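You operate a simulated robot arm through the tools that you are given. There is no shell and no other tool. Be economical: measure what you need, move in short steps, check, and stop when the job is done.

The job below is to be done with a simulated robot arm. You get a single attempt, and the scene is never put back.

## Task
Pour milk into the blue cup of coffee and stir it in.
Fine: about 50 ml. Stir with the black teaspoon. Jug and spoon go back where they were. Set down upright: milk jug.

The check looks at the end state, three seconds after you hand in, the way a careful person would. Anything else that was tipped, shoved, dropped, spilled or broken makes it a failure.

## Robot
A 7-joint arm with a two-finger parallel gripper, fixed in place. Base frame: the origin is at the foot of the arm, x ahead of it, y to its left, z up. Readings come in mm, rad, newtons and seconds.
Its first joint turns from -2.897 to 2.897 rad. Payload 4.4 kg.
The tool frame sits at the grasp point between the pads (the TCP): z along the fingers, y along the line on which they close. The tips reach 23 mm beyond it. Largest opening 94 mm; finger width 38, thickness 10; the body of the gripper, 54 by 96 mm, starts 39 mm behind the TCP.
Orientation is that of the tool frame in the base frame, as a unit quaternion [w, x, y, z]. With the fingers straight down and closing along the base's y, the tool's x points along the base's -x, its y along +y and its z along -z.

## Interface
- The arm moves only by the tool servo_tool. Its argument "commands" is a list of rows, each a list of 7 numbers: the shift along the tool's x, y, z in mm, then the turn, a rotation vector about the tool's x, y, z in rad, then the closure, from 0 (fully open) to 1 (shut). In form: [[dx, dy, dz, wx, wy, wz, hand], ...]. A call has 1 to 10 rows; each row shifts and turns the commanded pose from where the row before left it, along the tool's axes as they then stand. Rows are played at 5 a second. More than 50 mm and 0.15 rad between two rows, or a gripper value outside its range, and nothing of the call is played. Where a pose cannot be reached the arm comes as near as it can. A force on the tool above 40 N (or 10 N above the force at the start of the call, whichever is more), or a blocked arm, ends the call early, and 0.2 s more pass. Each finger travels about 72 mm/s and halts on what it meets, pressing with about 38 N; the grip force reading is that of the motor and also rises with nothing between the fingers. The clock runs only during rows and for 0.2 s after the last one: add rows that do not move to give the fingers time. The reply holds the time, the measured pose of the TCP, the force on the tool along the base axes, the opening and the grip force, in the units named above and with some noise, with the torque about the TCP (base axes, N m) and any sound that the robot's microphone picked up.
- Cameras (640 x 400 px; columns grow to the right, rows downward): "scene" is fixed at [220, 500.8, 1542.3]; the picture's right is [0.06, -1.00, 0.00], its down [-0.57, -0.04, -0.82] and it looks along [0.82, 0.05, -0.57] (base axes); focal length 332 px, centre (320, 200). "wrist" rides on the gripper at [86, 16, -74] in the tool frame; the picture's right is [-0.18, 0.98, 0.00], its down [-0.58, -0.11, -0.81] and it looks along [-0.79, -0.15, 0.59] (tool axes); focal length 243 px, centre (320, 200). There is no depth. A picture from a camera that has moved, and an enlarged one, comes with that camera's place and axes in the base frame and with its lens.
- get_image(camera): a new picture of that camera. No time passes.
- zoom(camera, box): a new picture of the part [left, top, right, bottom] of that camera's present view, enlarged. No time passes.
- hand_in(): hands the job in; it is judged then, once.

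Go step by step. Nothing tells you positions but the pictures and the camera data: compare them with the known pose of the tool, close in by small moves and look again before you grip or let go. The budget is 120 turns and 68 pictures, counting those below and the enlarged ones. Unless the task says otherwise, let go and move clear before handing in, and close with one line.

The tools are called as name(argument=value, ...) on one line, values as JSON. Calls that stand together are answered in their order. servo_tool: Moves the arm, as the interface text tells. Its arguments: {"type":"object","properties":{"commands":{"type":"array"}},"required":["commands"]} The other tools are called the same way: get_image (camera) takes a picture; zoom (camera, box) takes an enlarged picture of a part of a camera's view; hand_in () hands the job in.

At the start:

```text
clock: 0.0
tool_pos: [626.3, 320.4, 1321.5]
orientation: [0.0, 0.0, 1.0, 0.0]
ft_force: [-0.3, 0.0, 0.4]
moment: [0.02, -0.03, -0.02]
opening: 94.0
gripper_force: 0.1
```

scene: 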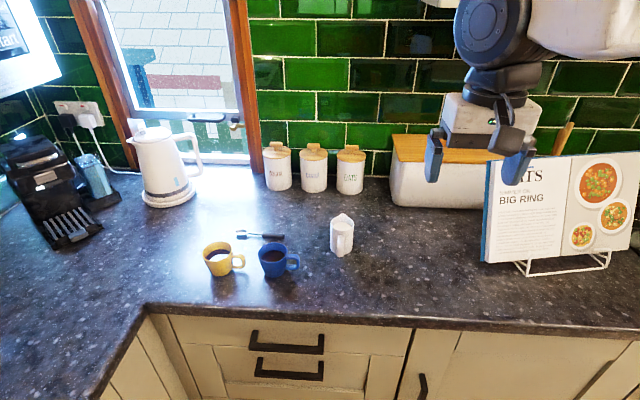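
wrist: 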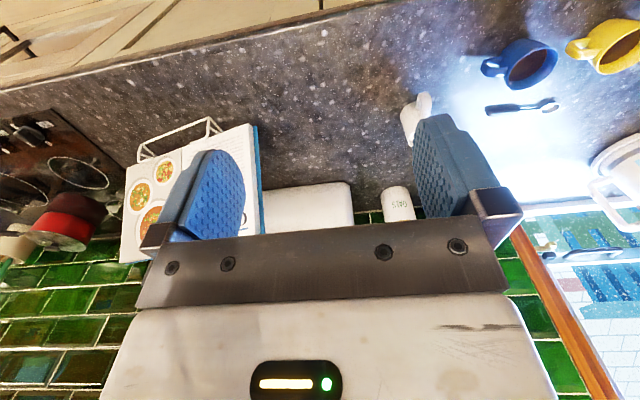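

I see the blue and yellow cups, the black teaspoon behind them and the white milk jug to the right. I'll enlarge both views to measure them.

zoom(camera="scene", box=[190, 200, 370, 312])

zoom(camera="wrist", box=[380, 0, 640, 162])

```text
3.56 times, centred on (280, 256) of scene
camera zoom: at [220.0, 500.8, 1542.3], right [0.06, -1.0, 0.0], down [-0.57, -0.04, -0.82], along [0.82, 0.05, -0.57], focal length 1182 px, centre (462, 1)
```

zoom: 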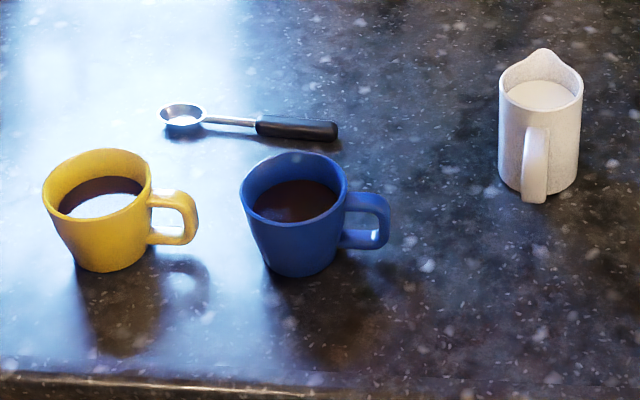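

```text
2.46 times, centred on (510, 81) of wrist
camera zoom: at [540.0, 336.4, 1394.4], right [0.18, 0.98, 0.0], down [0.58, -0.11, 0.81], along [0.79, -0.15, -0.59], focal length 597 px, centre (-148, 493)
```

zoom: 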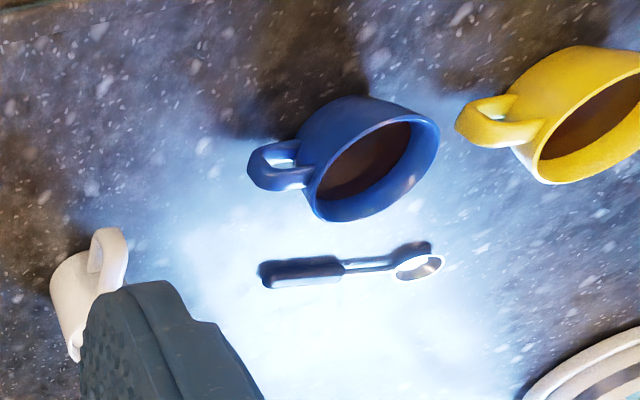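

The counter seems to be at z≈915, the jug near (888, 483), the blue cup near (793, 650) and the spoon handle near (922, 675). I'll move closer to refine those positions and test the reach.

servo_tool(commands=[[-22, 27, 28, 0, 0, 0, 0], [-22, 27, 28, 0, 0, 0, 0], [-22, 27, 28, 0, 0, 0, 0], [-22, 27, 28, 0, 0, 0, 0], [-22, 27, 28, 0, 0, 0, 0], [-22, 27, 28, 0, 0, 0, 0], [0, 0, 0, 0, 0, 0, 0]])

get_image(camera="wrist")

get_image(camera="scene")

```text
clock: 1.6
tool_pos: [758.4, 483.2, 1154.6]
orientation: [0.0, 0.0, 1.0, 0.001]
ft_force: [-0.7, 0.1, 1.1]
moment: [0.0, 0.0, 0.03]
opening: 93.9
gripper_force: 0.1
```

```text
63 pictures are left
camera wrist: at [671.2, 499.3, 1228.0], right [0.18, 0.98, 0.0], down [0.58, -0.11, 0.81], along [0.79, -0.15, -0.59], focal length 243 px, centre (320, 200)
```

wrist: 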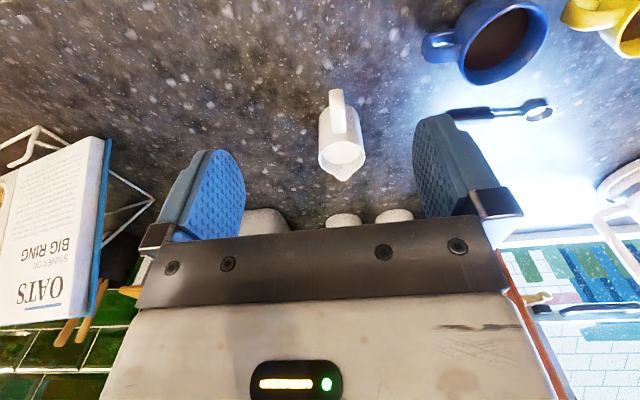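

```text
62 pictures are left
```

scene: 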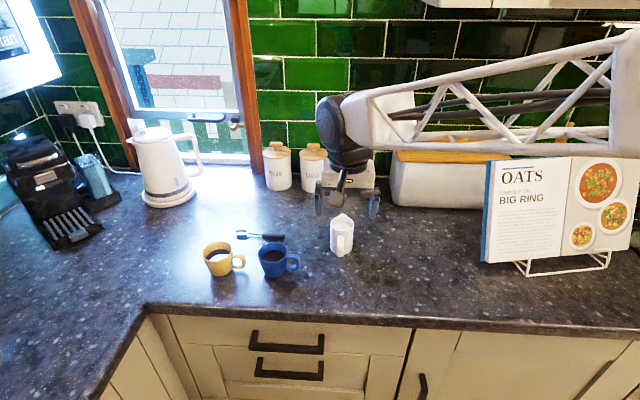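

The arm reaches over the counter comfortably. I'll zoom in from here for better measurements.

zoom(camera="wrist", box=[300, 0, 620, 200])

```text
2.00 times, centred on (460, 100) of wrist
camera zoom: at [671.2, 499.3, 1228.0], right [0.18, 0.98, 0.0], down [0.58, -0.11, 0.81], along [0.79, -0.15, -0.59], focal length 485 px, centre (40, 400)
```

zoom: 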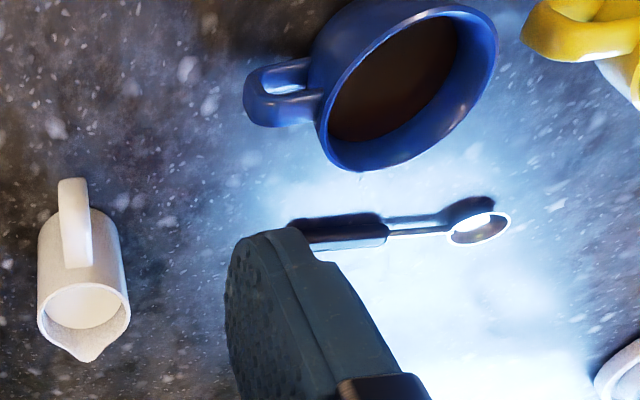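

Refined estimates: the jug axis is at about (888, 485) with its rim at z≈1000, the cup at about (794, 648) with its rim at ≈985, and the counter at ≈918. I'll tilt the tool 30° and line up above and behind the jug, with the fingers straddling it in y.

servo_tool(commands=[[0, 0, 0, 0, -0.131, 0, 0], [0, 0, 0, 0, -0.131, 0, 0], [0, 0, 0, 0, -0.131, 0, 0], [0, 0, 0, 0, -0.131, 0, 0], [-8.4, 0.7, 42.2, 0, 0, 0, 0], [-8.4, 0.7, 42.2, 0, 0, 0, 0], [0, 0, 0, 0, 0, 0, 0]])

get_image(camera="wrist")

zoom(camera="scene", box=[260, 150, 420, 270])

```text
clock: 3.2
tool_pos: [815.3, 484.3, 1090.5]
orientation: [0.26, -0.001, 0.966, 0.0]
ft_force: [-0.4, -0.2, 0.3]
moment: [0.03, 0.02, 0.0]
opening: 93.6
gripper_force: 0.0
```

```text
60 pictures are left
camera wrist: at [702.9, 500.1, 1109.2], right [0.16, 0.98, 0.09], down [0.1, -0.11, 0.99], along [0.98, -0.15, -0.11], focal length 243 px, centre (320, 200)
```

wrist: 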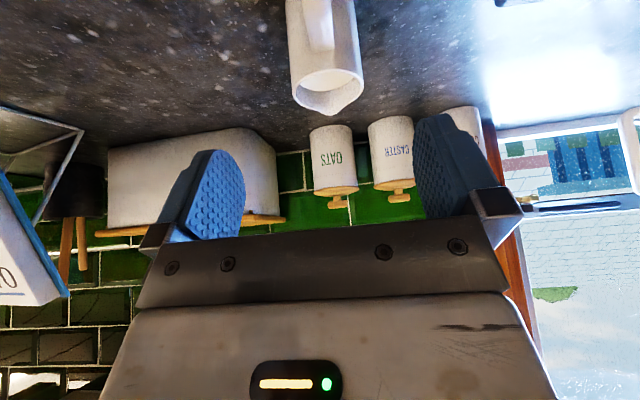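

```text
3.33 times, centred on (340, 210) of scene
camera zoom: at [220.0, 500.8, 1542.3], right [0.06, -1.0, 0.0], down [-0.57, -0.04, -0.82], along [0.82, 0.05, -0.57], focal length 1108 px, centre (253, 167)
```

zoom: 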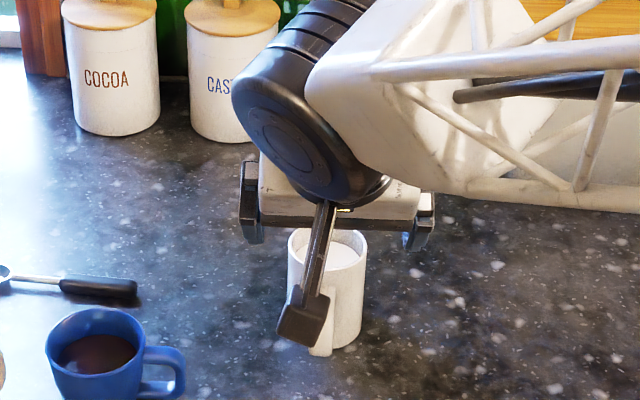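

The jug is confirmed at about (888, 486). I'll advance most of the way along the tool axis and check the straddle.

servo_tool(commands=[[-3, 0.8, 33, 0, 0, 0, 0], [-3, 0.8, 33, 0, 0, 0, 0], [-1.7, 0, 24, 0, 0, 0, 0], [0, 0, 0, 0, 0, 0, 0]])

get_image(camera="wrist")

```text
clock: 4.2
tool_pos: [866.6, 484.6, 1016.4]
orientation: [0.259, 0.0, 0.966, 0.0]
ft_force: [-0.5, 0.2, 0.5]
moment: [0.02, 0.0, 0.01]
opening: 94.3
gripper_force: 0.1
```

```text
58 pictures are left
camera wrist: at [753.2, 501.7, 1035.5], right [0.16, 0.98, 0.09], down [0.1, -0.11, 0.99], along [0.98, -0.15, -0.12], focal length 243 px, centre (320, 200)
```

wrist: 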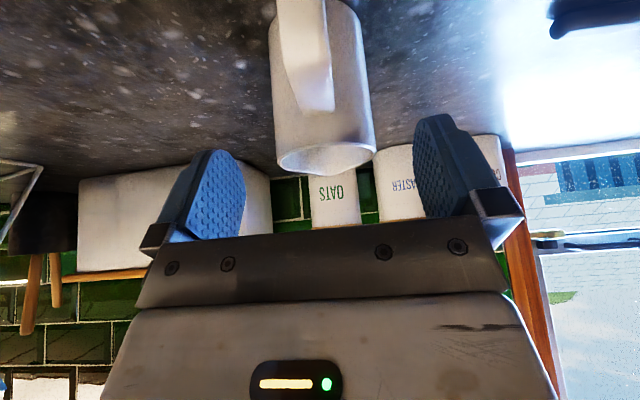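

The jug is centred between the pads and its rim is at z≈995. I'll advance the last 44 mm, then check before closing.

servo_tool(commands=[[1, 0.7, 22, 0, 0, 0, 0], [1, 0.7, 22, 0, 0, 0, 0], [0, 0, 0, 0, 0, 0, 0]])

get_image(camera="wrist")

zoom(camera="scene", box=[260, 150, 420, 270])

```text
clock: 5.0
tool_pos: [886.6, 488.2, 975.7]
orientation: [0.259, 0.001, 0.966, 0.0]
ft_force: [0.5, -0.3, -0.5]
moment: [0.0, -0.01, -0.02]
opening: 94.1
gripper_force: 0.1
```

```text
57 pictures are left
camera wrist: at [773.8, 503.9, 996.3], right [0.16, 0.98, 0.09], down [0.1, -0.11, 0.99], along [0.98, -0.15, -0.12], focal length 243 px, centre (320, 200)
```

wrist: 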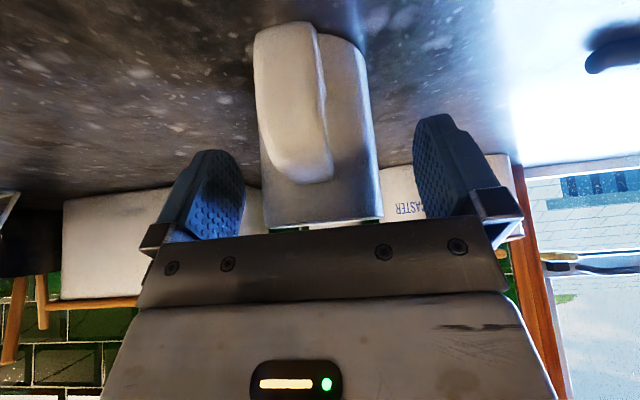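

```text
3.33 times, centred on (340, 210) of scene
camera zoom: at [220.0, 500.8, 1542.3], right [0.06, -1.0, 0.0], down [-0.57, -0.04, -0.82], along [0.82, 0.05, -0.57], focal length 1108 px, centre (253, 167)
```

zoom: 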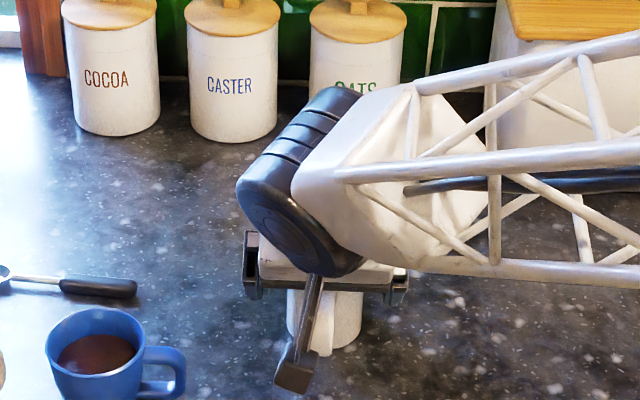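

The fingers straddle the jug body and the palm is clear. I'll shift 1.5 mm in y and close gently.

servo_tool(commands=[[0, -1.5, 0, 0, 0, 0, 0.2], [0, 0, 0, 0, 0, 0, 0.3], [0, 0, 0, 0, 0, 0, 0.36], [0, 0, 0, 0, 0, 0, 0.45], [0, 0, 0, 0, 0, 0, 0.6], [0, 0, 0, 0, 0, 0, 0.8], [0, 0, 0, 0, 0, 0, 0.8]])

```text
clock: 6.6
tool_pos: [887.4, 485.3, 977.0]
orientation: [0.258, 0.0, 0.966, 0.0]
ft_force: [-1.4, 2.1, 0.3]
moment: [0.0, 0.04, 0.01]
opening: 59.5
gripper_force: 38.0
```

Gripped at 59.5 mm. I'll lift straight up, slowly.

servo_tool(commands=[[-2.5, 0, -4.3, 0, 0, 0, 0.8], [-5, 0, -8.7, 0, 0, 0, 0.8], [-5, 0, -8.7, 0, 0, 0, 0.8], [-7.5, 0, -13, 0, 0, 0, 0.8], [-7.5, 0, -13, 0, 0, 0, 0.8], [-7.5, 0, -13, 0, 0, 0, 0.8], [-5, 0, -8.7, 0, 0, 0, 0.8], [0, 0, 0, 0, 0, 0, 0.8]])

get_image(camera="wrist")

```text
clock: 8.4
tool_pos: [887.7, 484.3, 1055.5]
orientation: [0.259, -0.001, 0.966, 0.001]
ft_force: [-0.1, -0.1, -4.0]
moment: [0.01, -0.03, 0.01]
opening: 59.4
gripper_force: 37.9
```

```text
55 pictures are left
camera wrist: at [775.2, 500.6, 1074.8], right [0.16, 0.98, 0.09], down [0.1, -0.11, 0.99], along [0.98, -0.15, -0.12], focal length 243 px, centre (320, 200)
```

wrist: 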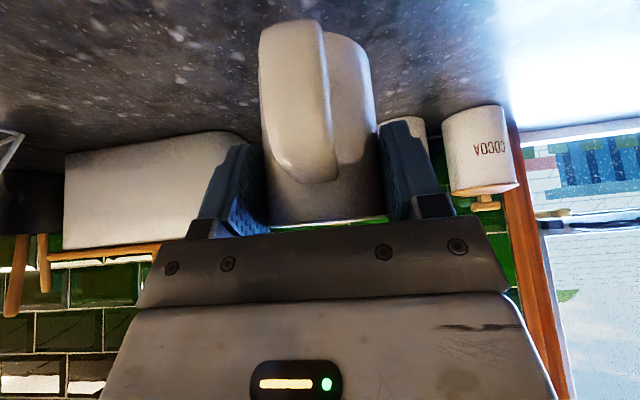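

The jug is held (about 0.4 kg) and level. I'll raise it a little and carry it smoothly to the pouring spot beside the blue cup.

servo_tool(commands=[[-5, 0, -8.5, 0, 0, 0, 0.8], [-5, 0, -8.5, 0, 0, 0, 0.8], [3, 4, -1.7, 0, 0, 0, 0.8], [6, 8, -3.5, 0, 0, 0, 0.8], [9, 12, -5.2, 0, 0, 0, 0.8], [9, 12, -5.2, 0, 0, 0, 0.8], [9, 12, -5.2, 0, 0, 0, 0.8], [9, 12, -5.2, 0, 0, 0, 0.8], [9, 12, -5.2, 0, 0, 0, 0.8], [6, 8, -3.5, 0, 0, 0, 0.8]])

servo_tool(commands=[[6, 8, -3.5, 0, 0, 0, 0.8], [9, 12, -5.2, 0, 0, 0, 0.8], [9, 12, -5.2, 0, 0, 0, 0.8], [9, 12, -5.2, 0, 0, 0, 0.8], [9, 12, -5.2, 0, 0, 0, 0.8], [9, 12, -5.2, 0, 0, 0, 0.8], [6, 8, -3.5, 0, 0, 0, 0.8], [3, 4, -1.7, 0, 0, 0, 0.8], [0, 0, 0, 0, 0, 0, 0.8]])

get_image(camera="wrist")

zoom(camera="scene", box=[190, 170, 370, 290])

```text
clock: 10.6
tool_pos: [816.7, 566.2, 1075.2]
orientation: [0.259, 0.0, 0.966, 0.0]
ft_force: [-0.5, -0.3, -2.4]
moment: [0.0, -0.01, 0.01]
opening: 59.4
gripper_force: 38.0
```

```text
clock: 12.6
tool_pos: [748.8, 645.5, 1075.4]
orientation: [0.259, 0.0, 0.966, 0.0]
ft_force: [-0.1, 0.5, -3.3]
moment: [0.02, 0.01, 0.04]
opening: 59.2
gripper_force: 38.5
```

```text
54 pictures are left
camera wrist: at [636.0, 662.2, 1094.5], right [0.16, 0.98, 0.09], down [0.1, -0.11, 0.99], along [0.98, -0.15, -0.12], focal length 243 px, centre (320, 200)
```

wrist: 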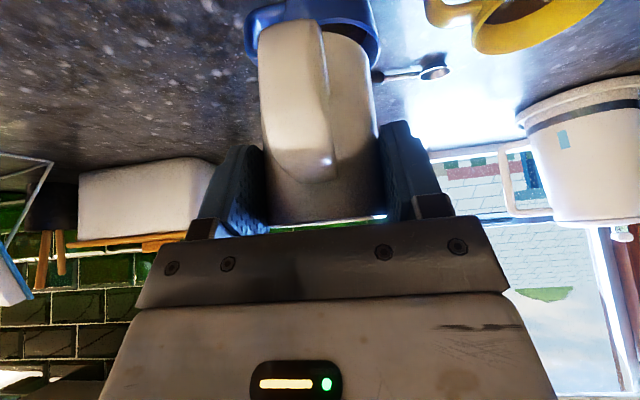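

```text
3.33 times, centred on (280, 230) of scene
camera zoom: at [220.0, 500.8, 1542.3], right [0.06, -1.0, 0.0], down [-0.57, -0.04, -0.82], along [0.82, 0.05, -0.57], focal length 1108 px, centre (453, 100)
```

zoom: 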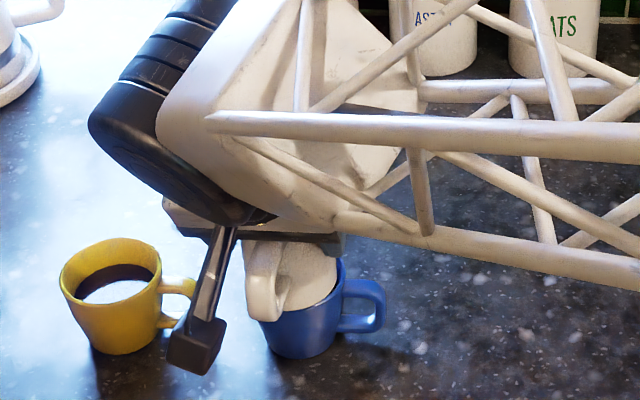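

The spout side is lined up on the cup. I'll start tilting to about 23° while slightly high, then look.

servo_tool(commands=[[6.7, 0.7, 4.8, 0, 0, 0, 0.8], [6.7, 0.8, 4.8, 0, 0.05, 0, 0.8], [0, 0, 0, 0, 0.05, 0, 0.8], [0, 0, 0, 0, 0.05, 0, 0.8], [0, 0, 0, 0, 0.05, 0, 0.8], [0, 0, 0, 0, 0.05, 0, 0.8], [0, 0, 0, 0, 0.05, 0, 0.8], [0, 0, 0, 0, 0.05, 0, 0.8], [0, 0, 0, 0, 0.05, 0, 0.8], [0, 0, 0, 0, 0, 0, 0.8]])

get_image(camera="wrist")

zoom(camera="scene", box=[190, 170, 370, 290])

```text
clock: 14.8
tool_pos: [742.9, 647.2, 1061.3]
orientation: [0.062, 0.0, 0.998, 0.0]
ft_force: [-0.4, 0.7, -3.5]
moment: [0.02, -0.06, 0.03]
opening: 59.1
gripper_force: 37.8
```

```text
52 pictures are left
camera wrist: at [646.8, 662.9, 1122.1], right [0.18, 0.98, 0.02], down [0.48, -0.11, 0.87], along [0.86, -0.15, -0.49], focal length 243 px, centre (320, 200)
```

wrist: 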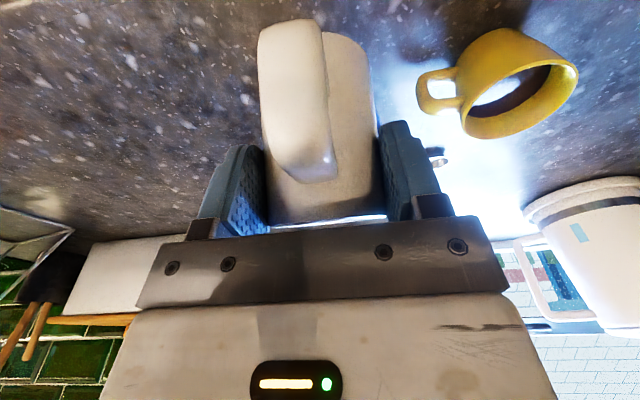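

```text
3.33 times, centred on (280, 230) of scene
camera zoom: at [220.0, 500.8, 1542.3], right [0.06, -1.0, 0.0], down [-0.57, -0.04, -0.82], along [0.82, 0.05, -0.57], focal length 1108 px, centre (453, 100)
```

zoom: 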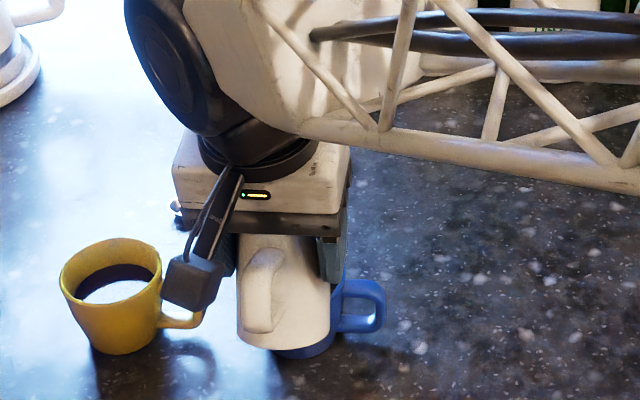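

No visible spill. I'll lower slightly and continue the tilt to about 36°.

servo_tool(commands=[[0, 0, 0, 0, 0.05, 0, 0.8], [0.3, 0, 5, 0, 0.05, 0, 0.8], [0, 0, 5, 0, 0.05, 0, 0.8], [0, 0, 5, 0, 0.04, 0, 0.8], [0, 0, 0, 0, 0.04, 0, 0.8], [0, 0, 0, 0, 0, 0, 0.8], [0, 0, 0, 0, 0, 0, 0.8], [0, 0, 0, 0, 0, 0, 0.8]])

zoom(camera="scene", box=[190, 170, 370, 290])

```text
clock: 16.6
tool_pos: [742.5, 646.3, 1044.9]
orientation: [-0.052, 0.0, 0.999, 0.0]
ft_force: [-0.2, -1.0, -3.1]
moment: [-0.03, -0.06, -0.04]
opening: 59.3
gripper_force: 37.8
```

```text
3.33 times, centred on (280, 230) of scene
camera zoom: at [220.0, 500.8, 1542.3], right [0.06, -1.0, 0.0], down [-0.57, -0.04, -0.82], along [0.82, 0.05, -0.57], focal length 1108 px, centre (453, 100)
```

zoom: 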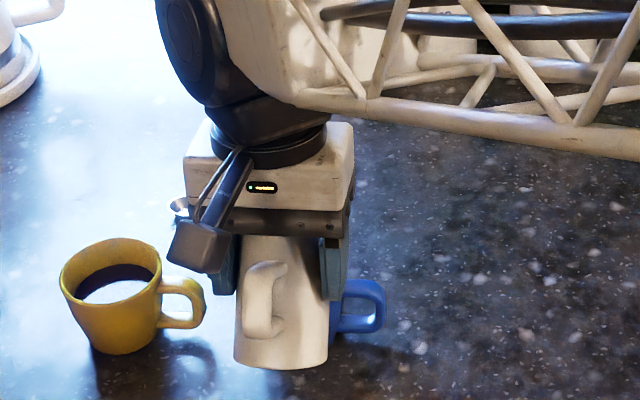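

Time to check the amount. I'll tilt back upright while rising, then step aside in -y to see the cup.

servo_tool(commands=[[0, 0, -5, 0, -0.07, 0, 0.8], [0, 0, -5, 0, -0.07, 0, 0.8], [0, 0, -5, 0, -0.07, 0, 0.8], [-0.5, 0, -5, 0, -0.07, 0, 0.8], [-1, 0, -5, 0, -0.07, 0, 0.8], [-1, 0, -5, 0, -0.07, 0, 0.8], [-2, 0, -5, 0, -0.07, 0, 0.8], [0, 0, 0, 0, -0.07, 0, 0.8], [0, 0, 0, 0, -0.07, 0, 0.8], [0, 0, 0, 0, 0, 0, 0.8]])

servo_tool(commands=[[0, -6, 0, 0, 0, 0, 0.8], [0, -14, 0, 0, 0, 0, 0.8], [0, -20, 0, 0, 0, 0, 0.8], [0, -20, 0, 0, 0, 0, 0.8], [0, -20, 0, 0, 0, 0, 0.8], [0, -20, 0, 0, 0, 0, 0.8], [0, -14, 0, 0, 0, 0, 0.8], [0, -6, 0, 0, 0, 0, 0.8], [0, 0, 0, 0, 0, 0, 0.8]])

zoom(camera="scene", box=[200, 200, 380, 312])

get_image(camera="wrist")

```text
clock: 18.8
tool_pos: [743.8, 646.7, 1081.1]
orientation: [0.26, 0.0, 0.966, -0.001]
ft_force: [-0.3, -0.1, -3.4]
moment: [0.02, -0.02, 0.0]
opening: 59.1
gripper_force: 38.1
```

```text
clock: 20.8
tool_pos: [743.6, 526.0, 1080.9]
orientation: [0.259, 0.0, 0.966, 0.0]
ft_force: [0.0, 0.2, -3.2]
moment: [-0.02, -0.02, 0.02]
opening: 59.3
gripper_force: 38.1
```

```text
3.56 times, centred on (290, 256) of scene
camera zoom: at [220.0, 500.8, 1542.3], right [0.06, -1.0, 0.0], down [-0.57, -0.04, -0.82], along [0.82, 0.05, -0.57], focal length 1182 px, centre (427, 1)
```

zoom: 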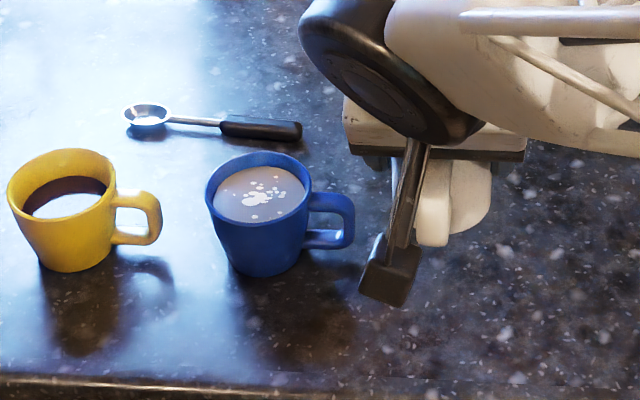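

```text
48 pictures are left
camera wrist: at [630.9, 541.9, 1100.0], right [0.16, 0.98, 0.09], down [0.1, -0.11, 0.99], along [0.98, -0.15, -0.11], focal length 243 px, centre (320, 200)
```

wrist: 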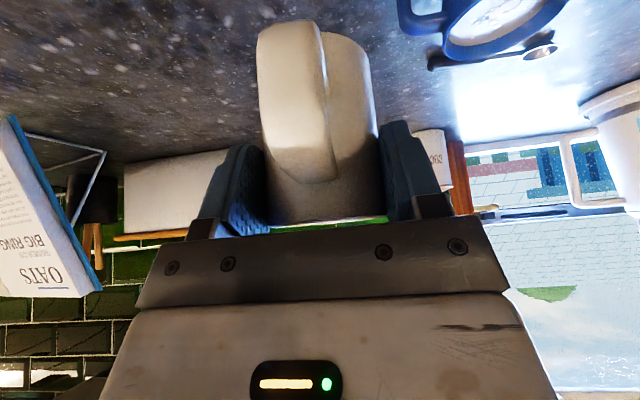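

Milk landed cleanly with no spill. I'll zoom closer to estimate how much the level rose.

zoom(camera="scene", box=[250, 236, 306, 284])

```text
8.33 times, centred on (278, 260) of scene
camera zoom: at [220.0, 500.8, 1542.3], right [0.06, -1.0, 0.0], down [-0.57, -0.04, -0.82], along [0.82, 0.05, -0.57], focal length 2771 px, centre (670, -300)
```

zoom: 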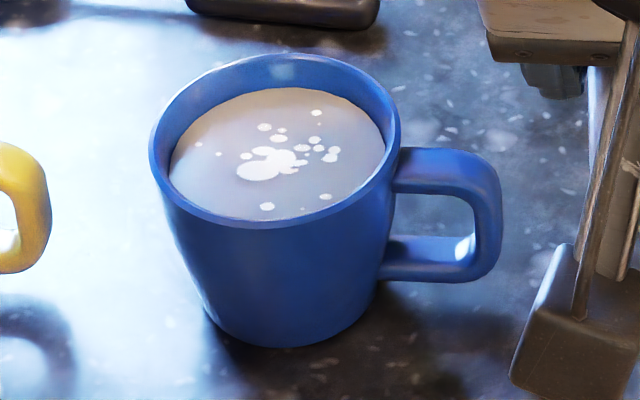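

I estimate roughly 35 ml so far, so I'll go back and tilt a bit further, to about 42°, for the remainder.

servo_tool(commands=[[0, 6, 0, 0, 0, 0, 0.8], [0, 14, 0, 0, 0, 0, 0.8], [0, 20, 0, 0, 0, 0, 0.8], [0, 20, 0, 0, 0, 0, 0.8], [0, 20, 0, 0, 0, 0, 0.8], [0, 20, 0, 0, 0, 0, 0.8], [0, 14, 0, 0, 0, 0, 0.8], [0, 6, 0, 0, 0, 0, 0.8], [0, 0, 0, 0, 0, 0, 0.8]])

servo_tool(commands=[[0, 0, 0, 0, 0.07, 0, 0.8], [0, 0, 0, 0, 0.07, 0, 0.8], [1.5, 0, 5, 0, 0.07, 0, 0.8], [1, 0, 5, 0, 0.07, 0, 0.8], [1, 0, 5, 0, 0.07, 0, 0.8], [0.5, 0, 5, 0, 0.07, 0, 0.8], [0.5, 0, 5, 0, 0.07, 0, 0.8], [0, 0, 5, 0, 0.07, 0, 0.8], [0, 0, 5, 0, 0.05, 0, 0.8]])

servo_tool(commands=[[0, 0, 1, 0, 0.05, 0, 0.8], [0, 0, 0, 0, 0.04, 0, 0.8], [0, 0, 0, 0, 0.035, 0, 0.8], [0, 0, 0, 0, 0, 0, 0.8], [0, 0, 0, 0, 0, 0, 0.8], [0, 0, 0, 0, 0, 0, 0.8]])

servo_tool(commands=[[0, 0, -4, 0, -0.08, 0, 0.8], [0, 0, -5, 0, -0.08, 0, 0.8], [0, 0, -5, 0, -0.08, 0, 0.8], [0, 0, -5, 0, -0.08, 0, 0.8], [-1, 0, -5, 0, -0.08, 0, 0.8], [-1, 0, -5, 0, -0.08, 0, 0.8], [-1.5, 0, -5, 0, -0.08, 0, 0.8], [-1.5, 0, -4, 0, -0.08, 0, 0.8], [0, 0, 0, 0, -0.095, 0, 0.8], [0, 0, 0, 0, 0, 0, 0.8]])

servo_tool(commands=[[0, -6, 0, 0, 0, 0, 0.8], [0, -14, 0, 0, 0, 0, 0.8], [0, -20, 0, 0, 0, 0, 0.8], [0, -20, 0, 0, 0, 0, 0.8], [0, -20, 0, 0, 0, 0, 0.8], [0, -20, 0, 0, 0, 0, 0.8], [0, -14, 0, 0, 0, 0, 0.8], [0, -6, 0, 0, 0, 0, 0.8], [0, 0, 0, 0, 0, 0, 0.8]])

zoom(camera="scene", box=[250, 236, 306, 284])

```text
clock: 22.8
tool_pos: [743.1, 646.4, 1081.0]
orientation: [0.259, 0.0, 0.966, 0.0]
ft_force: [-0.2, -0.1, -2.7]
moment: [0.04, -0.02, -0.01]
opening: 59.3
gripper_force: 38.1
```

```text
clock: 24.8
tool_pos: [746.2, 646.9, 1046.3]
orientation: [-0.043, 0.0, 0.999, 0.001]
ft_force: [-0.1, 0.5, -2.4]
moment: [-0.04, -0.04, 0.02]
opening: 59.0
gripper_force: 38.0
```

```text
clock: 26.2
tool_pos: [745.5, 646.6, 1045.8]
orientation: [-0.104, 0.001, 0.995, 0.0]
ft_force: [-0.3, 0.7, -2.7]
moment: [0.01, -0.04, -0.01]
opening: 59.3
gripper_force: 38.4
```

```text
clock: 28.4
tool_pos: [747.5, 646.4, 1082.2]
orientation: [0.26, 0.0, 0.966, 0.0]
ft_force: [-0.4, 0.6, -1.9]
moment: [0.0, 0.0, -0.03]
opening: 58.9
gripper_force: 37.7
```

```text
clock: 30.4
tool_pos: [747.5, 526.0, 1083.6]
orientation: [0.26, -0.001, 0.966, 0.0]
ft_force: [0.0, -0.2, -2.8]
moment: [-0.03, 0.03, -0.01]
opening: 58.8
gripper_force: 38.4
```

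```text
8.33 times, centred on (278, 260) of scene
camera zoom: at [220.0, 500.8, 1542.3], right [0.06, -1.0, 0.0], down [-0.57, -0.04, -0.82], along [0.82, 0.05, -0.57], focal length 2771 px, centre (670, -300)
```

zoom: 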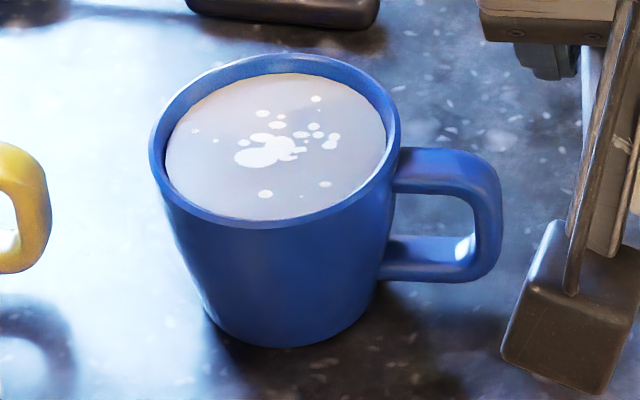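

The level has risen about 16 mm in total, which is about 50 ml, so pouring is finished. I'll carry the jug back above its original spot.

servo_tool(commands=[[-4.5, -1.6, 3.4, 0, 0, 0, 0.8], [-9, -3.3, 6.8, 0, 0, 0, 0.8], [-13.5, -4.9, 10.3, 0, 0, 0, 0.8], [-15.7, -5.7, 12, 0, 0, 0, 0.8], [-15.7, -5.7, 12, 0, 0, 0, 0.8], [-15.7, -5.7, 12, 0, 0, 0, 0.8], [-15.7, -5.7, 12, 0, 0, 0, 0.8], [-11.2, -4.1, 8.5, 0, 0, 0, 0.8], [-9, -3.2, 6.8, 0, 0, 0, 0.8], [-2.2, -0.8, 1.7, 0, 0, 0, 0.8]])

servo_tool(commands=[[0, 0, 0, 0, 0, 0, 0.8], [0, 0, 0, 0, 0, 0, 0.8]])

```text
clock: 32.6
tool_pos: [888.1, 485.8, 1064.6]
orientation: [0.259, 0.0, 0.966, 0.0]
ft_force: [0.1, 0.6, -3.2]
moment: [-0.01, 0.03, 0.0]
opening: 58.8
gripper_force: 37.9
```

```text
clock: 33.2
tool_pos: [886.6, 486.3, 1065.0]
orientation: [0.26, 0.0, 0.966, 0.0]
ft_force: [0.1, -0.2, -3.5]
moment: [0.0, 0.02, -0.01]
opening: 58.8
gripper_force: 38.7
```

Above the original spot. I'll lower to about 8 mm above contact.

servo_tool(commands=[[5, 0, 8.7, 0, 0, 0, 0.8], [7.5, 0, 13, 0, 0, 0, 0.8], [7.5, 0, 13, 0, 0, 0, 0.8], [7.5, 0, 13, 0, 0, 0, 0.8], [5, 0, 8.7, 0, 0, 0, 0.8], [5, 0, 8.7, 0, 0, 0, 0.8], [2.5, 0, 4.3, 0, 0, 0, 0.8], [0, 0, 0, 0, 0, 0, 0.8], [0, 0, 0, 0, 0, 0, 0.8]])

servo_tool(commands=[[1, 0, 1.7, 0, 0, 0, 0.8], [1, 0, 1.7, 0, 0, 0, 0.8], [0.5, 0, 0.9, 0, 0, 0, 0.8], [0, 0, 0, 0, 0, 0, 0.8]])

zoom(camera="scene", box=[300, 190, 380, 250])

```text
clock: 35.2
tool_pos: [886.5, 485.7, 985.5]
orientation: [0.259, 0.0, 0.966, 0.0]
ft_force: [-0.2, 0.1, -3.6]
moment: [0.04, 0.04, -0.01]
opening: 59.0
gripper_force: 38.0
```

```text
clock: 36.2
tool_pos: [886.9, 484.5, 980.1]
orientation: [0.259, 0.0, 0.966, 0.0]
ft_force: [0.1, 1.6, -3.5]
moment: [0.02, 0.02, -0.02]
opening: 58.9
gripper_force: 37.7
```

```text
6.67 times, centred on (340, 220) of scene
camera zoom: at [220.0, 500.8, 1542.3], right [0.06, -1.0, 0.0], down [-0.57, -0.04, -0.82], along [0.82, 0.05, -0.57], focal length 2217 px, centre (187, 67)
```

zoom: 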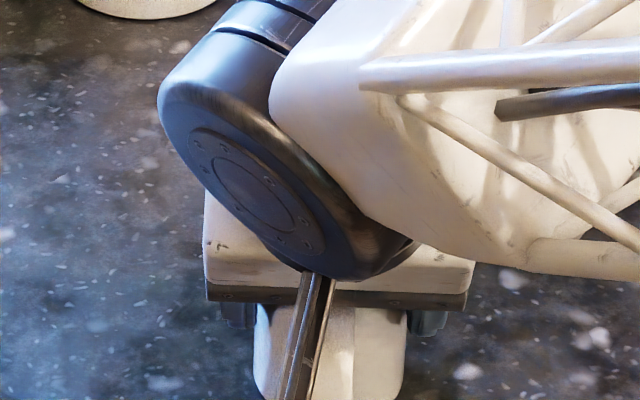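

Still carrying weight, so the jug isn't down yet. I'll go down millimetre by millimetre until the force changes.

servo_tool(commands=[[0.5, 0, 0.87, 0, 0, 0, 0.8], [0.5, 0, 0.87, 0, 0, 0, 0.8], [0, 0, 0, 0, 0, 0, 0.8]])

servo_tool(commands=[[0.5, 0, 0.87, 0, 0, 0, 0.8], [0, 0, 0, 0, 0, 0, 0.8]])

```text
clock: 37.0
tool_pos: [886.7, 485.4, 978.0]
orientation: [0.26, 0.001, 0.966, 0.0]
ft_force: [0.0, 0.4, -3.2]
moment: [0.02, 0.04, 0.0]
opening: 58.9
gripper_force: 37.8
```

```text
clock: 37.6
tool_pos: [887.6, 485.7, 978.3]
orientation: [0.26, 0.001, 0.966, -0.001]
ft_force: [0.2, 0.2, -2.8]
moment: [0.0, 0.01, -0.01]
opening: 58.8
gripper_force: 38.2
```

servo_tool(commands=[[0.5, 0, 0.87, 0, 0, 0, 0.8], [0, 0, 0, 0, 0, 0, 0.8], [0, 0, 0, 0, 0, 0, 0.8]])

servo_tool(commands=[[0.25, 0, 0.43, 0, 0, 0, 0.8], [0, 0, 0, 0, 0, 0, 0.8], [0, 0, 0, 0, 0, 0, 0.8]])

```text
clock: 38.4
tool_pos: [886.8, 485.6, 977.3]
orientation: [0.26, 0.0, 0.966, 0.0]
ft_force: [1.9, -2.4, 5.2]
moment: [-0.26, -0.04, 0.02]
opening: 58.7
gripper_force: 38.3
```

```text
clock: 39.2
tool_pos: [887.9, 485.0, 978.4]
orientation: [0.26, 0.0, 0.966, 0.0]
ft_force: [1.2, -3.8, 13.3]
moment: [-0.29, -0.01, 0.0]
opening: 59.0
gripper_force: 37.9
```

Contact is made (force turned upward). Releasing now.

servo_tool(commands=[[-0.4, 0, -0.7, 0, 0, 0, 0.8], [0, 0, 0, 0, 0, 0, 0.36], [0, 0, 0, 0, 0, 0, 0.33], [0, 0, 0, 0, 0, 0, 0.25], [0, 0, 0, 0, 0, 0, 0.1], [0, 0, 0, 0, 0, 0, 0], [0, 0, 0, 0, 0, 0, 0], [0, 0, 0, 0, 0, 0, 0]])

get_image(camera="wrist")

```text
clock: 41.0
tool_pos: [887.7, 485.2, 977.3]
orientation: [0.26, 0.0, 0.966, 0.001]
ft_force: [0.3, -0.3, 0.1]
moment: [-0.01, 0.0, -0.01]
opening: 93.7
gripper_force: 0.0
```

```text
44 pictures are left
camera wrist: at [774.3, 501.9, 996.3], right [0.16, 0.98, 0.09], down [0.1, -0.11, 0.99], along [0.98, -0.15, -0.11], focal length 243 px, centre (320, 200)
```

wrist: 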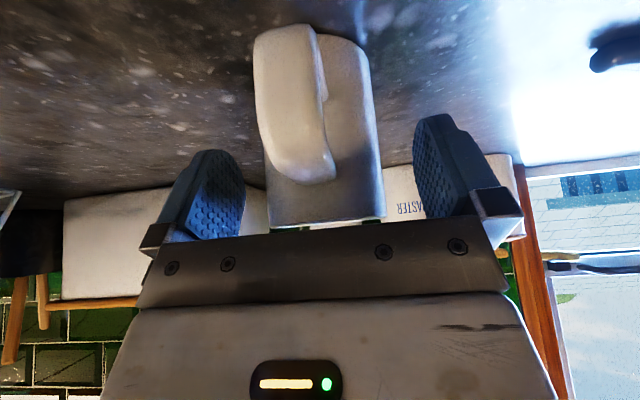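

The jug stands at its old place. I'll back out along the tool axis and straighten the tool.

servo_tool(commands=[[0, 0, -15, 0, 0, 0, 0], [0, 0, -35, 0, 0, 0, 0], [0, 0, -40, 0, 0, 0, 0], [0, 0, -40, 0, 0, 0, 0], [0, 0, -40, 0, 0, 0, 0], [0, 0, 0, 0, 0.131, 0, 0], [0, 0, 0, 0, 0.131, 0, 0], [0, 0, 0, 0, 0.131, 0, 0], [0, 0, 0, 0, 0.131, 0, 0], [0, 0, 0, 0, 0, 0, 0]])

servo_tool(commands=[[0, 15, 0, 0, 0, -0.145, 0], [0, 15, 0, 0, 0, -0.145, 0], [0, 10, 0, 0, 0, -0.145, 0], [0, 0, 0, 0, 0, -0.145, 0], [0, 0, 0, 0, 0, -0.145, 0], [0, 0, 0, 0, 0, -0.145, 0], [0, 0, 0, 0, 0, -0.145, 0], [0, 0, 0, 0, 0, -0.145, 0], [0, 0, 0, 0, 0, -0.145, 0], [0, 0, 0, 0, 0, -0.145, 0]])

zoom(camera="scene", box=[190, 170, 380, 290])

```text
clock: 43.2
tool_pos: [800.6, 487.1, 1124.7]
orientation: [0.0, 0.0, 1.0, 0.001]
ft_force: [0.0, -0.7, 0.5]
moment: [0.0, -0.01, 0.01]
opening: 93.9
gripper_force: 0.0
```

```text
clock: 45.4
tool_pos: [796.9, 525.2, 1123.0]
orientation: [0.0, -0.664, 0.748, 0.0]
ft_force: [-0.1, -0.1, 0.0]
moment: [0.01, -0.02, -0.02]
opening: 94.0
gripper_force: 0.0
```

```text
3.33 times, centred on (285, 230) of scene
camera zoom: at [220.0, 500.8, 1542.3], right [0.06, -1.0, 0.0], down [-0.57, -0.04, -0.82], along [0.82, 0.05, -0.57], focal length 1108 px, centre (437, 100)
```

zoom: 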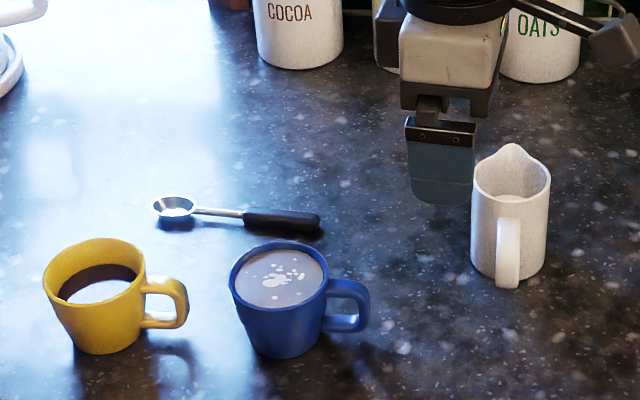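

The spoon, cups and jug are all in order. I'll finish the yaw so the fingers straddle the spoon handle, and move above it.

servo_tool(commands=[[0, 0, 0, 0, 0, -0.075, 0], [-23.8, -20.4, 15.5, 0, 0, 0, 0.3], [-23.8, -20.4, 15.5, 0, 0, 0, 0.4], [-23.8, -20.4, 15.5, 0, 0, 0, 0.5], [-23.8, -20.4, 15.5, 0, 0, 0, 0.5], [-23.8, -20.4, 15.5, 0, 0, 0, 0.5], [-23.8, -20.4, 15.5, 0, 0, 0, 0.5], [0, 0, 0, 0, 0, 0, 0.5]])

get_image(camera="wrist")

zoom(camera="scene", box=[190, 170, 380, 290])

```text
clock: 47.2
tool_pos: [926.7, 660.9, 1030.7]
orientation: [0.0, -0.691, 0.723, -0.001]
ft_force: [0.3, -0.3, 0.1]
moment: [-0.01, -0.01, -0.04]
opening: 47.0
gripper_force: 0.0
```

```text
42 pictures are left
camera wrist: at [905.3, 576.8, 1103.8], right [-0.97, 0.23, 0.0], down [0.13, 0.58, 0.81], along [0.18, 0.78, -0.59], focal length 243 px, centre (320, 200)
```

wrist: 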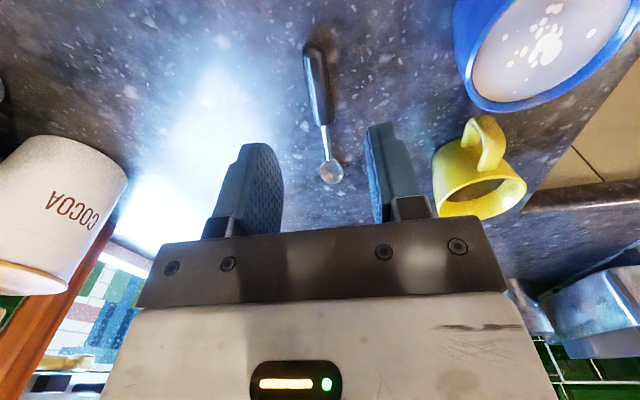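

```text
3.33 times, centred on (285, 230) of scene
camera zoom: at [220.0, 500.8, 1542.3], right [0.06, -1.0, 0.0], down [-0.57, -0.04, -0.82], along [0.82, 0.05, -0.57], focal length 1108 px, centre (437, 100)
```

zoom: 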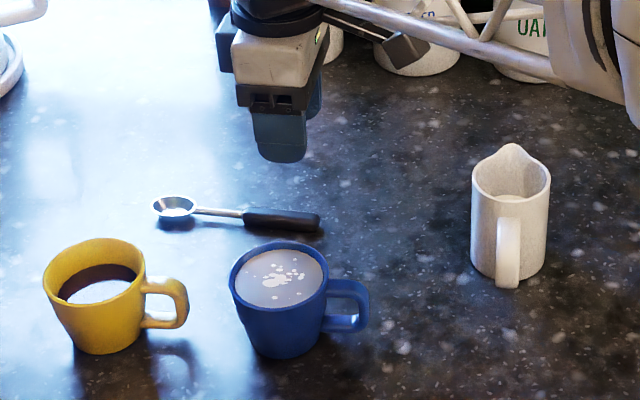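

The spoon handle is centred between the fingers: its end is at about (925, 642) and its axis is nearly along y. I'll tilt the tool 20° toward the bowl side and descend most of the way.

servo_tool(commands=[[0, 0, 0, 0, -0.12, 0.0, 0.5], [0, 0, 0, 0, -0.12, 0, 0.5], [0, 0, 0, 0, -0.11, 0, 0.5], [8.5, 0, 23.5, 0, 0, 0, 0.5], [8.5, 0, 23.5, 0, 0, 0, 0.5], [6, 0, 16.5, 0, 0, 0, 0.5], [0, 0, 0, 0, 0, 0, 0.5]])

get_image(camera="wrist")

zoom(camera="scene", box=[220, 200, 320, 270])

```text
clock: 48.8
tool_pos: [924.5, 662.6, 964.0]
orientation: [0.127, -0.68, 0.711, 0.121]
ft_force: [-0.1, 0.0, 0.7]
moment: [0.0, 0.02, 0.01]
opening: 46.9
gripper_force: 0.0
```

```text
40 pictures are left
camera wrist: at [904.0, 556.9, 1002.5], right [-0.97, 0.22, 0.06], down [0.12, 0.26, 0.96], along [0.19, 0.94, -0.28], focal length 243 px, centre (320, 200)
```

wrist: 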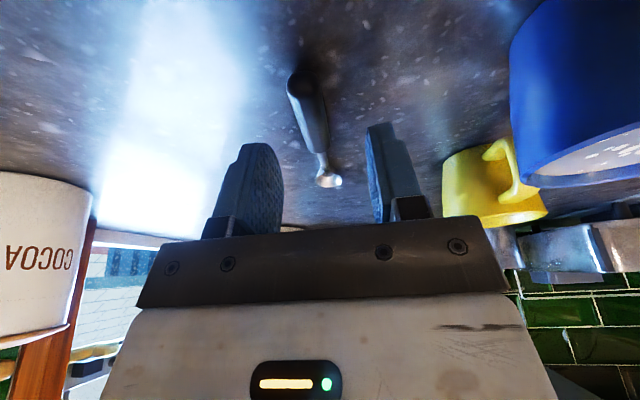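

```text
5.71 times, centred on (270, 235) of scene
camera zoom: at [220.0, 500.8, 1542.3], right [0.06, -1.0, 0.0], down [-0.57, -0.04, -0.82], along [0.82, 0.05, -0.57], focal length 1900 px, centre (606, 0)
```

zoom: 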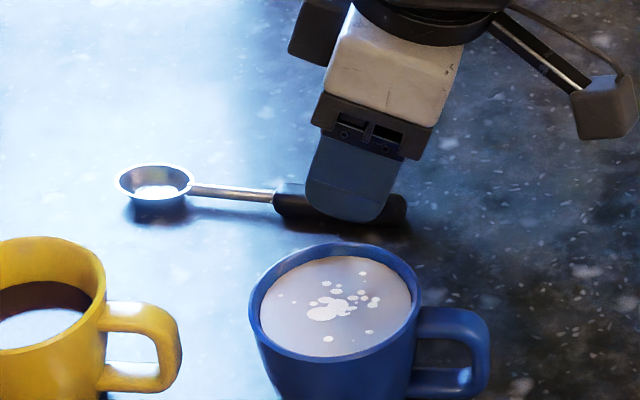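

Well positioned over the handle. I'll descend the rest in small steps.

servo_tool(commands=[[2, -1.5, 5.6, 0, 0, 0, 0.5], [1.4, 0, 3.8, 0, 0, 0, 0.5], [1, 0, 2.8, 0, 0, 0, 0.5], [0, 0, 0, 0, 0, 0, 0.5]])

servo_tool(commands=[[0.7, 0, 1.9, 0, 0, 0, 0.5], [0.35, 0, 0.95, 0, 0, 0, 0.5], [0, 0, 0, 0, 0, 0, 0.5]])

zoom(camera="scene", box=[220, 200, 320, 270])

zoom(camera="wrist", box=[200, 40, 440, 240])

```text
clock: 49.8
tool_pos: [926.6, 662.2, 951.4]
orientation: [0.127, -0.68, 0.712, 0.121]
ft_force: [0.2, 0.0, 0.1]
moment: [-0.03, -0.02, -0.05]
opening: 47.1
gripper_force: 0.1
```

```text
clock: 50.6
tool_pos: [926.8, 662.1, 949.1]
orientation: [0.126, -0.68, 0.712, 0.121]
ft_force: [0.4, -0.7, -0.3]
moment: [0.0, 0.0, 0.0]
opening: 47.2
gripper_force: 0.0
```

```text
5.71 times, centred on (270, 235) of scene
camera zoom: at [220.0, 500.8, 1542.3], right [0.06, -1.0, 0.0], down [-0.57, -0.04, -0.82], along [0.82, 0.05, -0.57], focal length 1900 px, centre (606, 0)
```

zoom: 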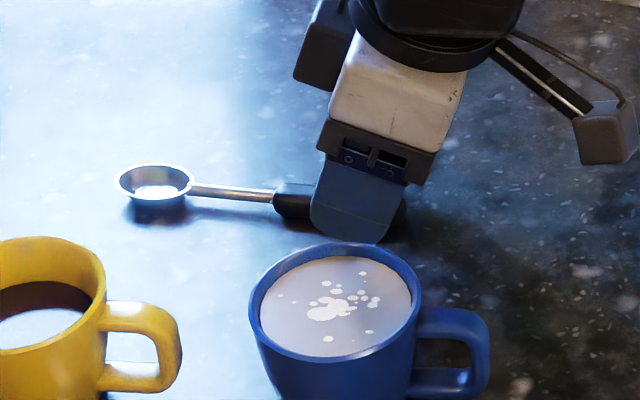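

```text
2.00 times, centred on (320, 140) of wrist
camera zoom: at [905.5, 556.3, 986.7], right [-0.97, 0.22, 0.06], down [0.12, 0.26, 0.96], along [0.19, 0.94, -0.28], focal length 485 px, centre (320, 320)
```

zoom: 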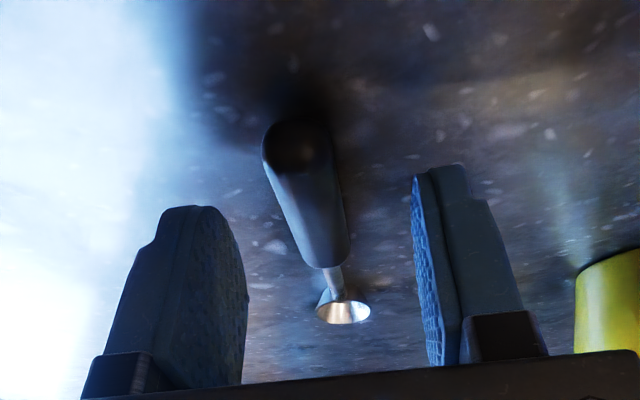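

The fingertips need to go a few mm lower to hold the ~12 mm handle properly. I'll reduce the tilt slightly and descend carefully, watching for contact.

servo_tool(commands=[[0, 0, 0, 0, 0.09, 0, 0.5], [0.5, 0, 1.9, 0, 0, 0, 0.5], [0.25, 0, 1, 0, 0, 0, 0.5], [0, 0, 0, 0, 0, 0, 0.5]])

servo_tool(commands=[[0.25, 0, 1, 0, 0, 0, 0.5], [0.25, 0, 1, 0, 0, 0, 0.5], [0, 0, 0, 0, 0, 0, 0.5]])

```text
clock: 51.6
tool_pos: [927.5, 662.0, 945.1]
orientation: [0.093, -0.685, 0.717, 0.09]
ft_force: [-0.4, -1.1, 0.6]
moment: [-0.02, 0.01, -0.04]
opening: 47.0
gripper_force: 0.0
```

```text
clock: 52.4
tool_pos: [926.7, 661.7, 941.6]
orientation: [0.093, -0.685, 0.717, 0.089]
ft_force: [0.0, 0.3, -0.4]
moment: [-0.01, 0.01, -0.04]
opening: 47.0
gripper_force: 0.1
```

No contact with the counter yet and the height is right for gripping. Closing gently.

servo_tool(commands=[[0, 0, 0, 0, 0, 0, 0.65], [0, 0, 0, 0, 0, 0, 0.75], [0, 0, 0, 0, 0, 0, 0.8], [0, 0, 0, 0, 0, 0, 0.85], [0, 0, 0, 0, 0, 0, 0.9], [0, 0, 0, 0, 0, 0, 1], [0, 0, 0, 0, 0, 0, 1], [0, 0, 0, 0, 0, 0, 1]])

zoom(camera="wrist", box=[200, 40, 440, 240])

zoom(camera="scene", box=[220, 200, 320, 270])

```text
clock: 54.2
tool_pos: [927.2, 661.1, 942.4]
orientation: [0.093, -0.685, 0.717, 0.089]
ft_force: [-0.1, 0.1, -0.1]
moment: [-0.02, 0.05, 0.01]
opening: 15.6
gripper_force: 38.4
```

```text
2.00 times, centred on (320, 140) of wrist
camera zoom: at [905.9, 560.4, 990.4], right [-0.97, 0.22, 0.05], down [0.12, 0.35, 0.93], along [0.19, 0.91, -0.37], focal length 485 px, centre (320, 320)
```

zoom: 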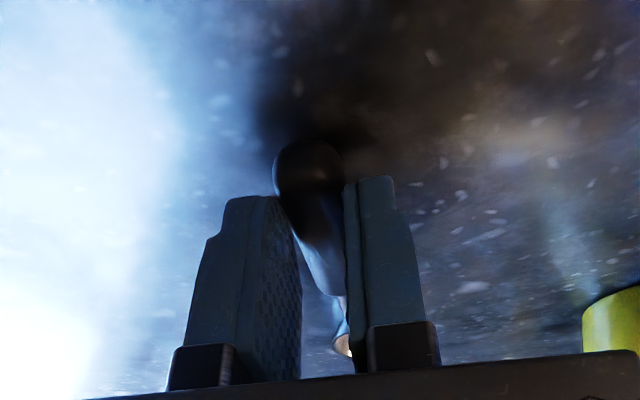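

```text
5.71 times, centred on (270, 235) of scene
camera zoom: at [220.0, 500.8, 1542.3], right [0.06, -1.0, 0.0], down [-0.57, -0.04, -0.82], along [0.82, 0.05, -0.57], focal length 1900 px, centre (606, 0)
```

zoom: 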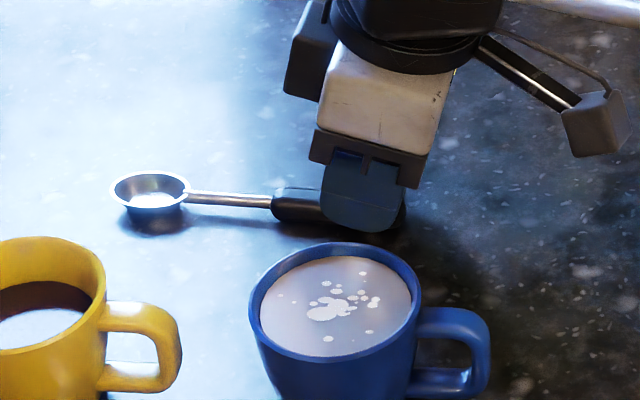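

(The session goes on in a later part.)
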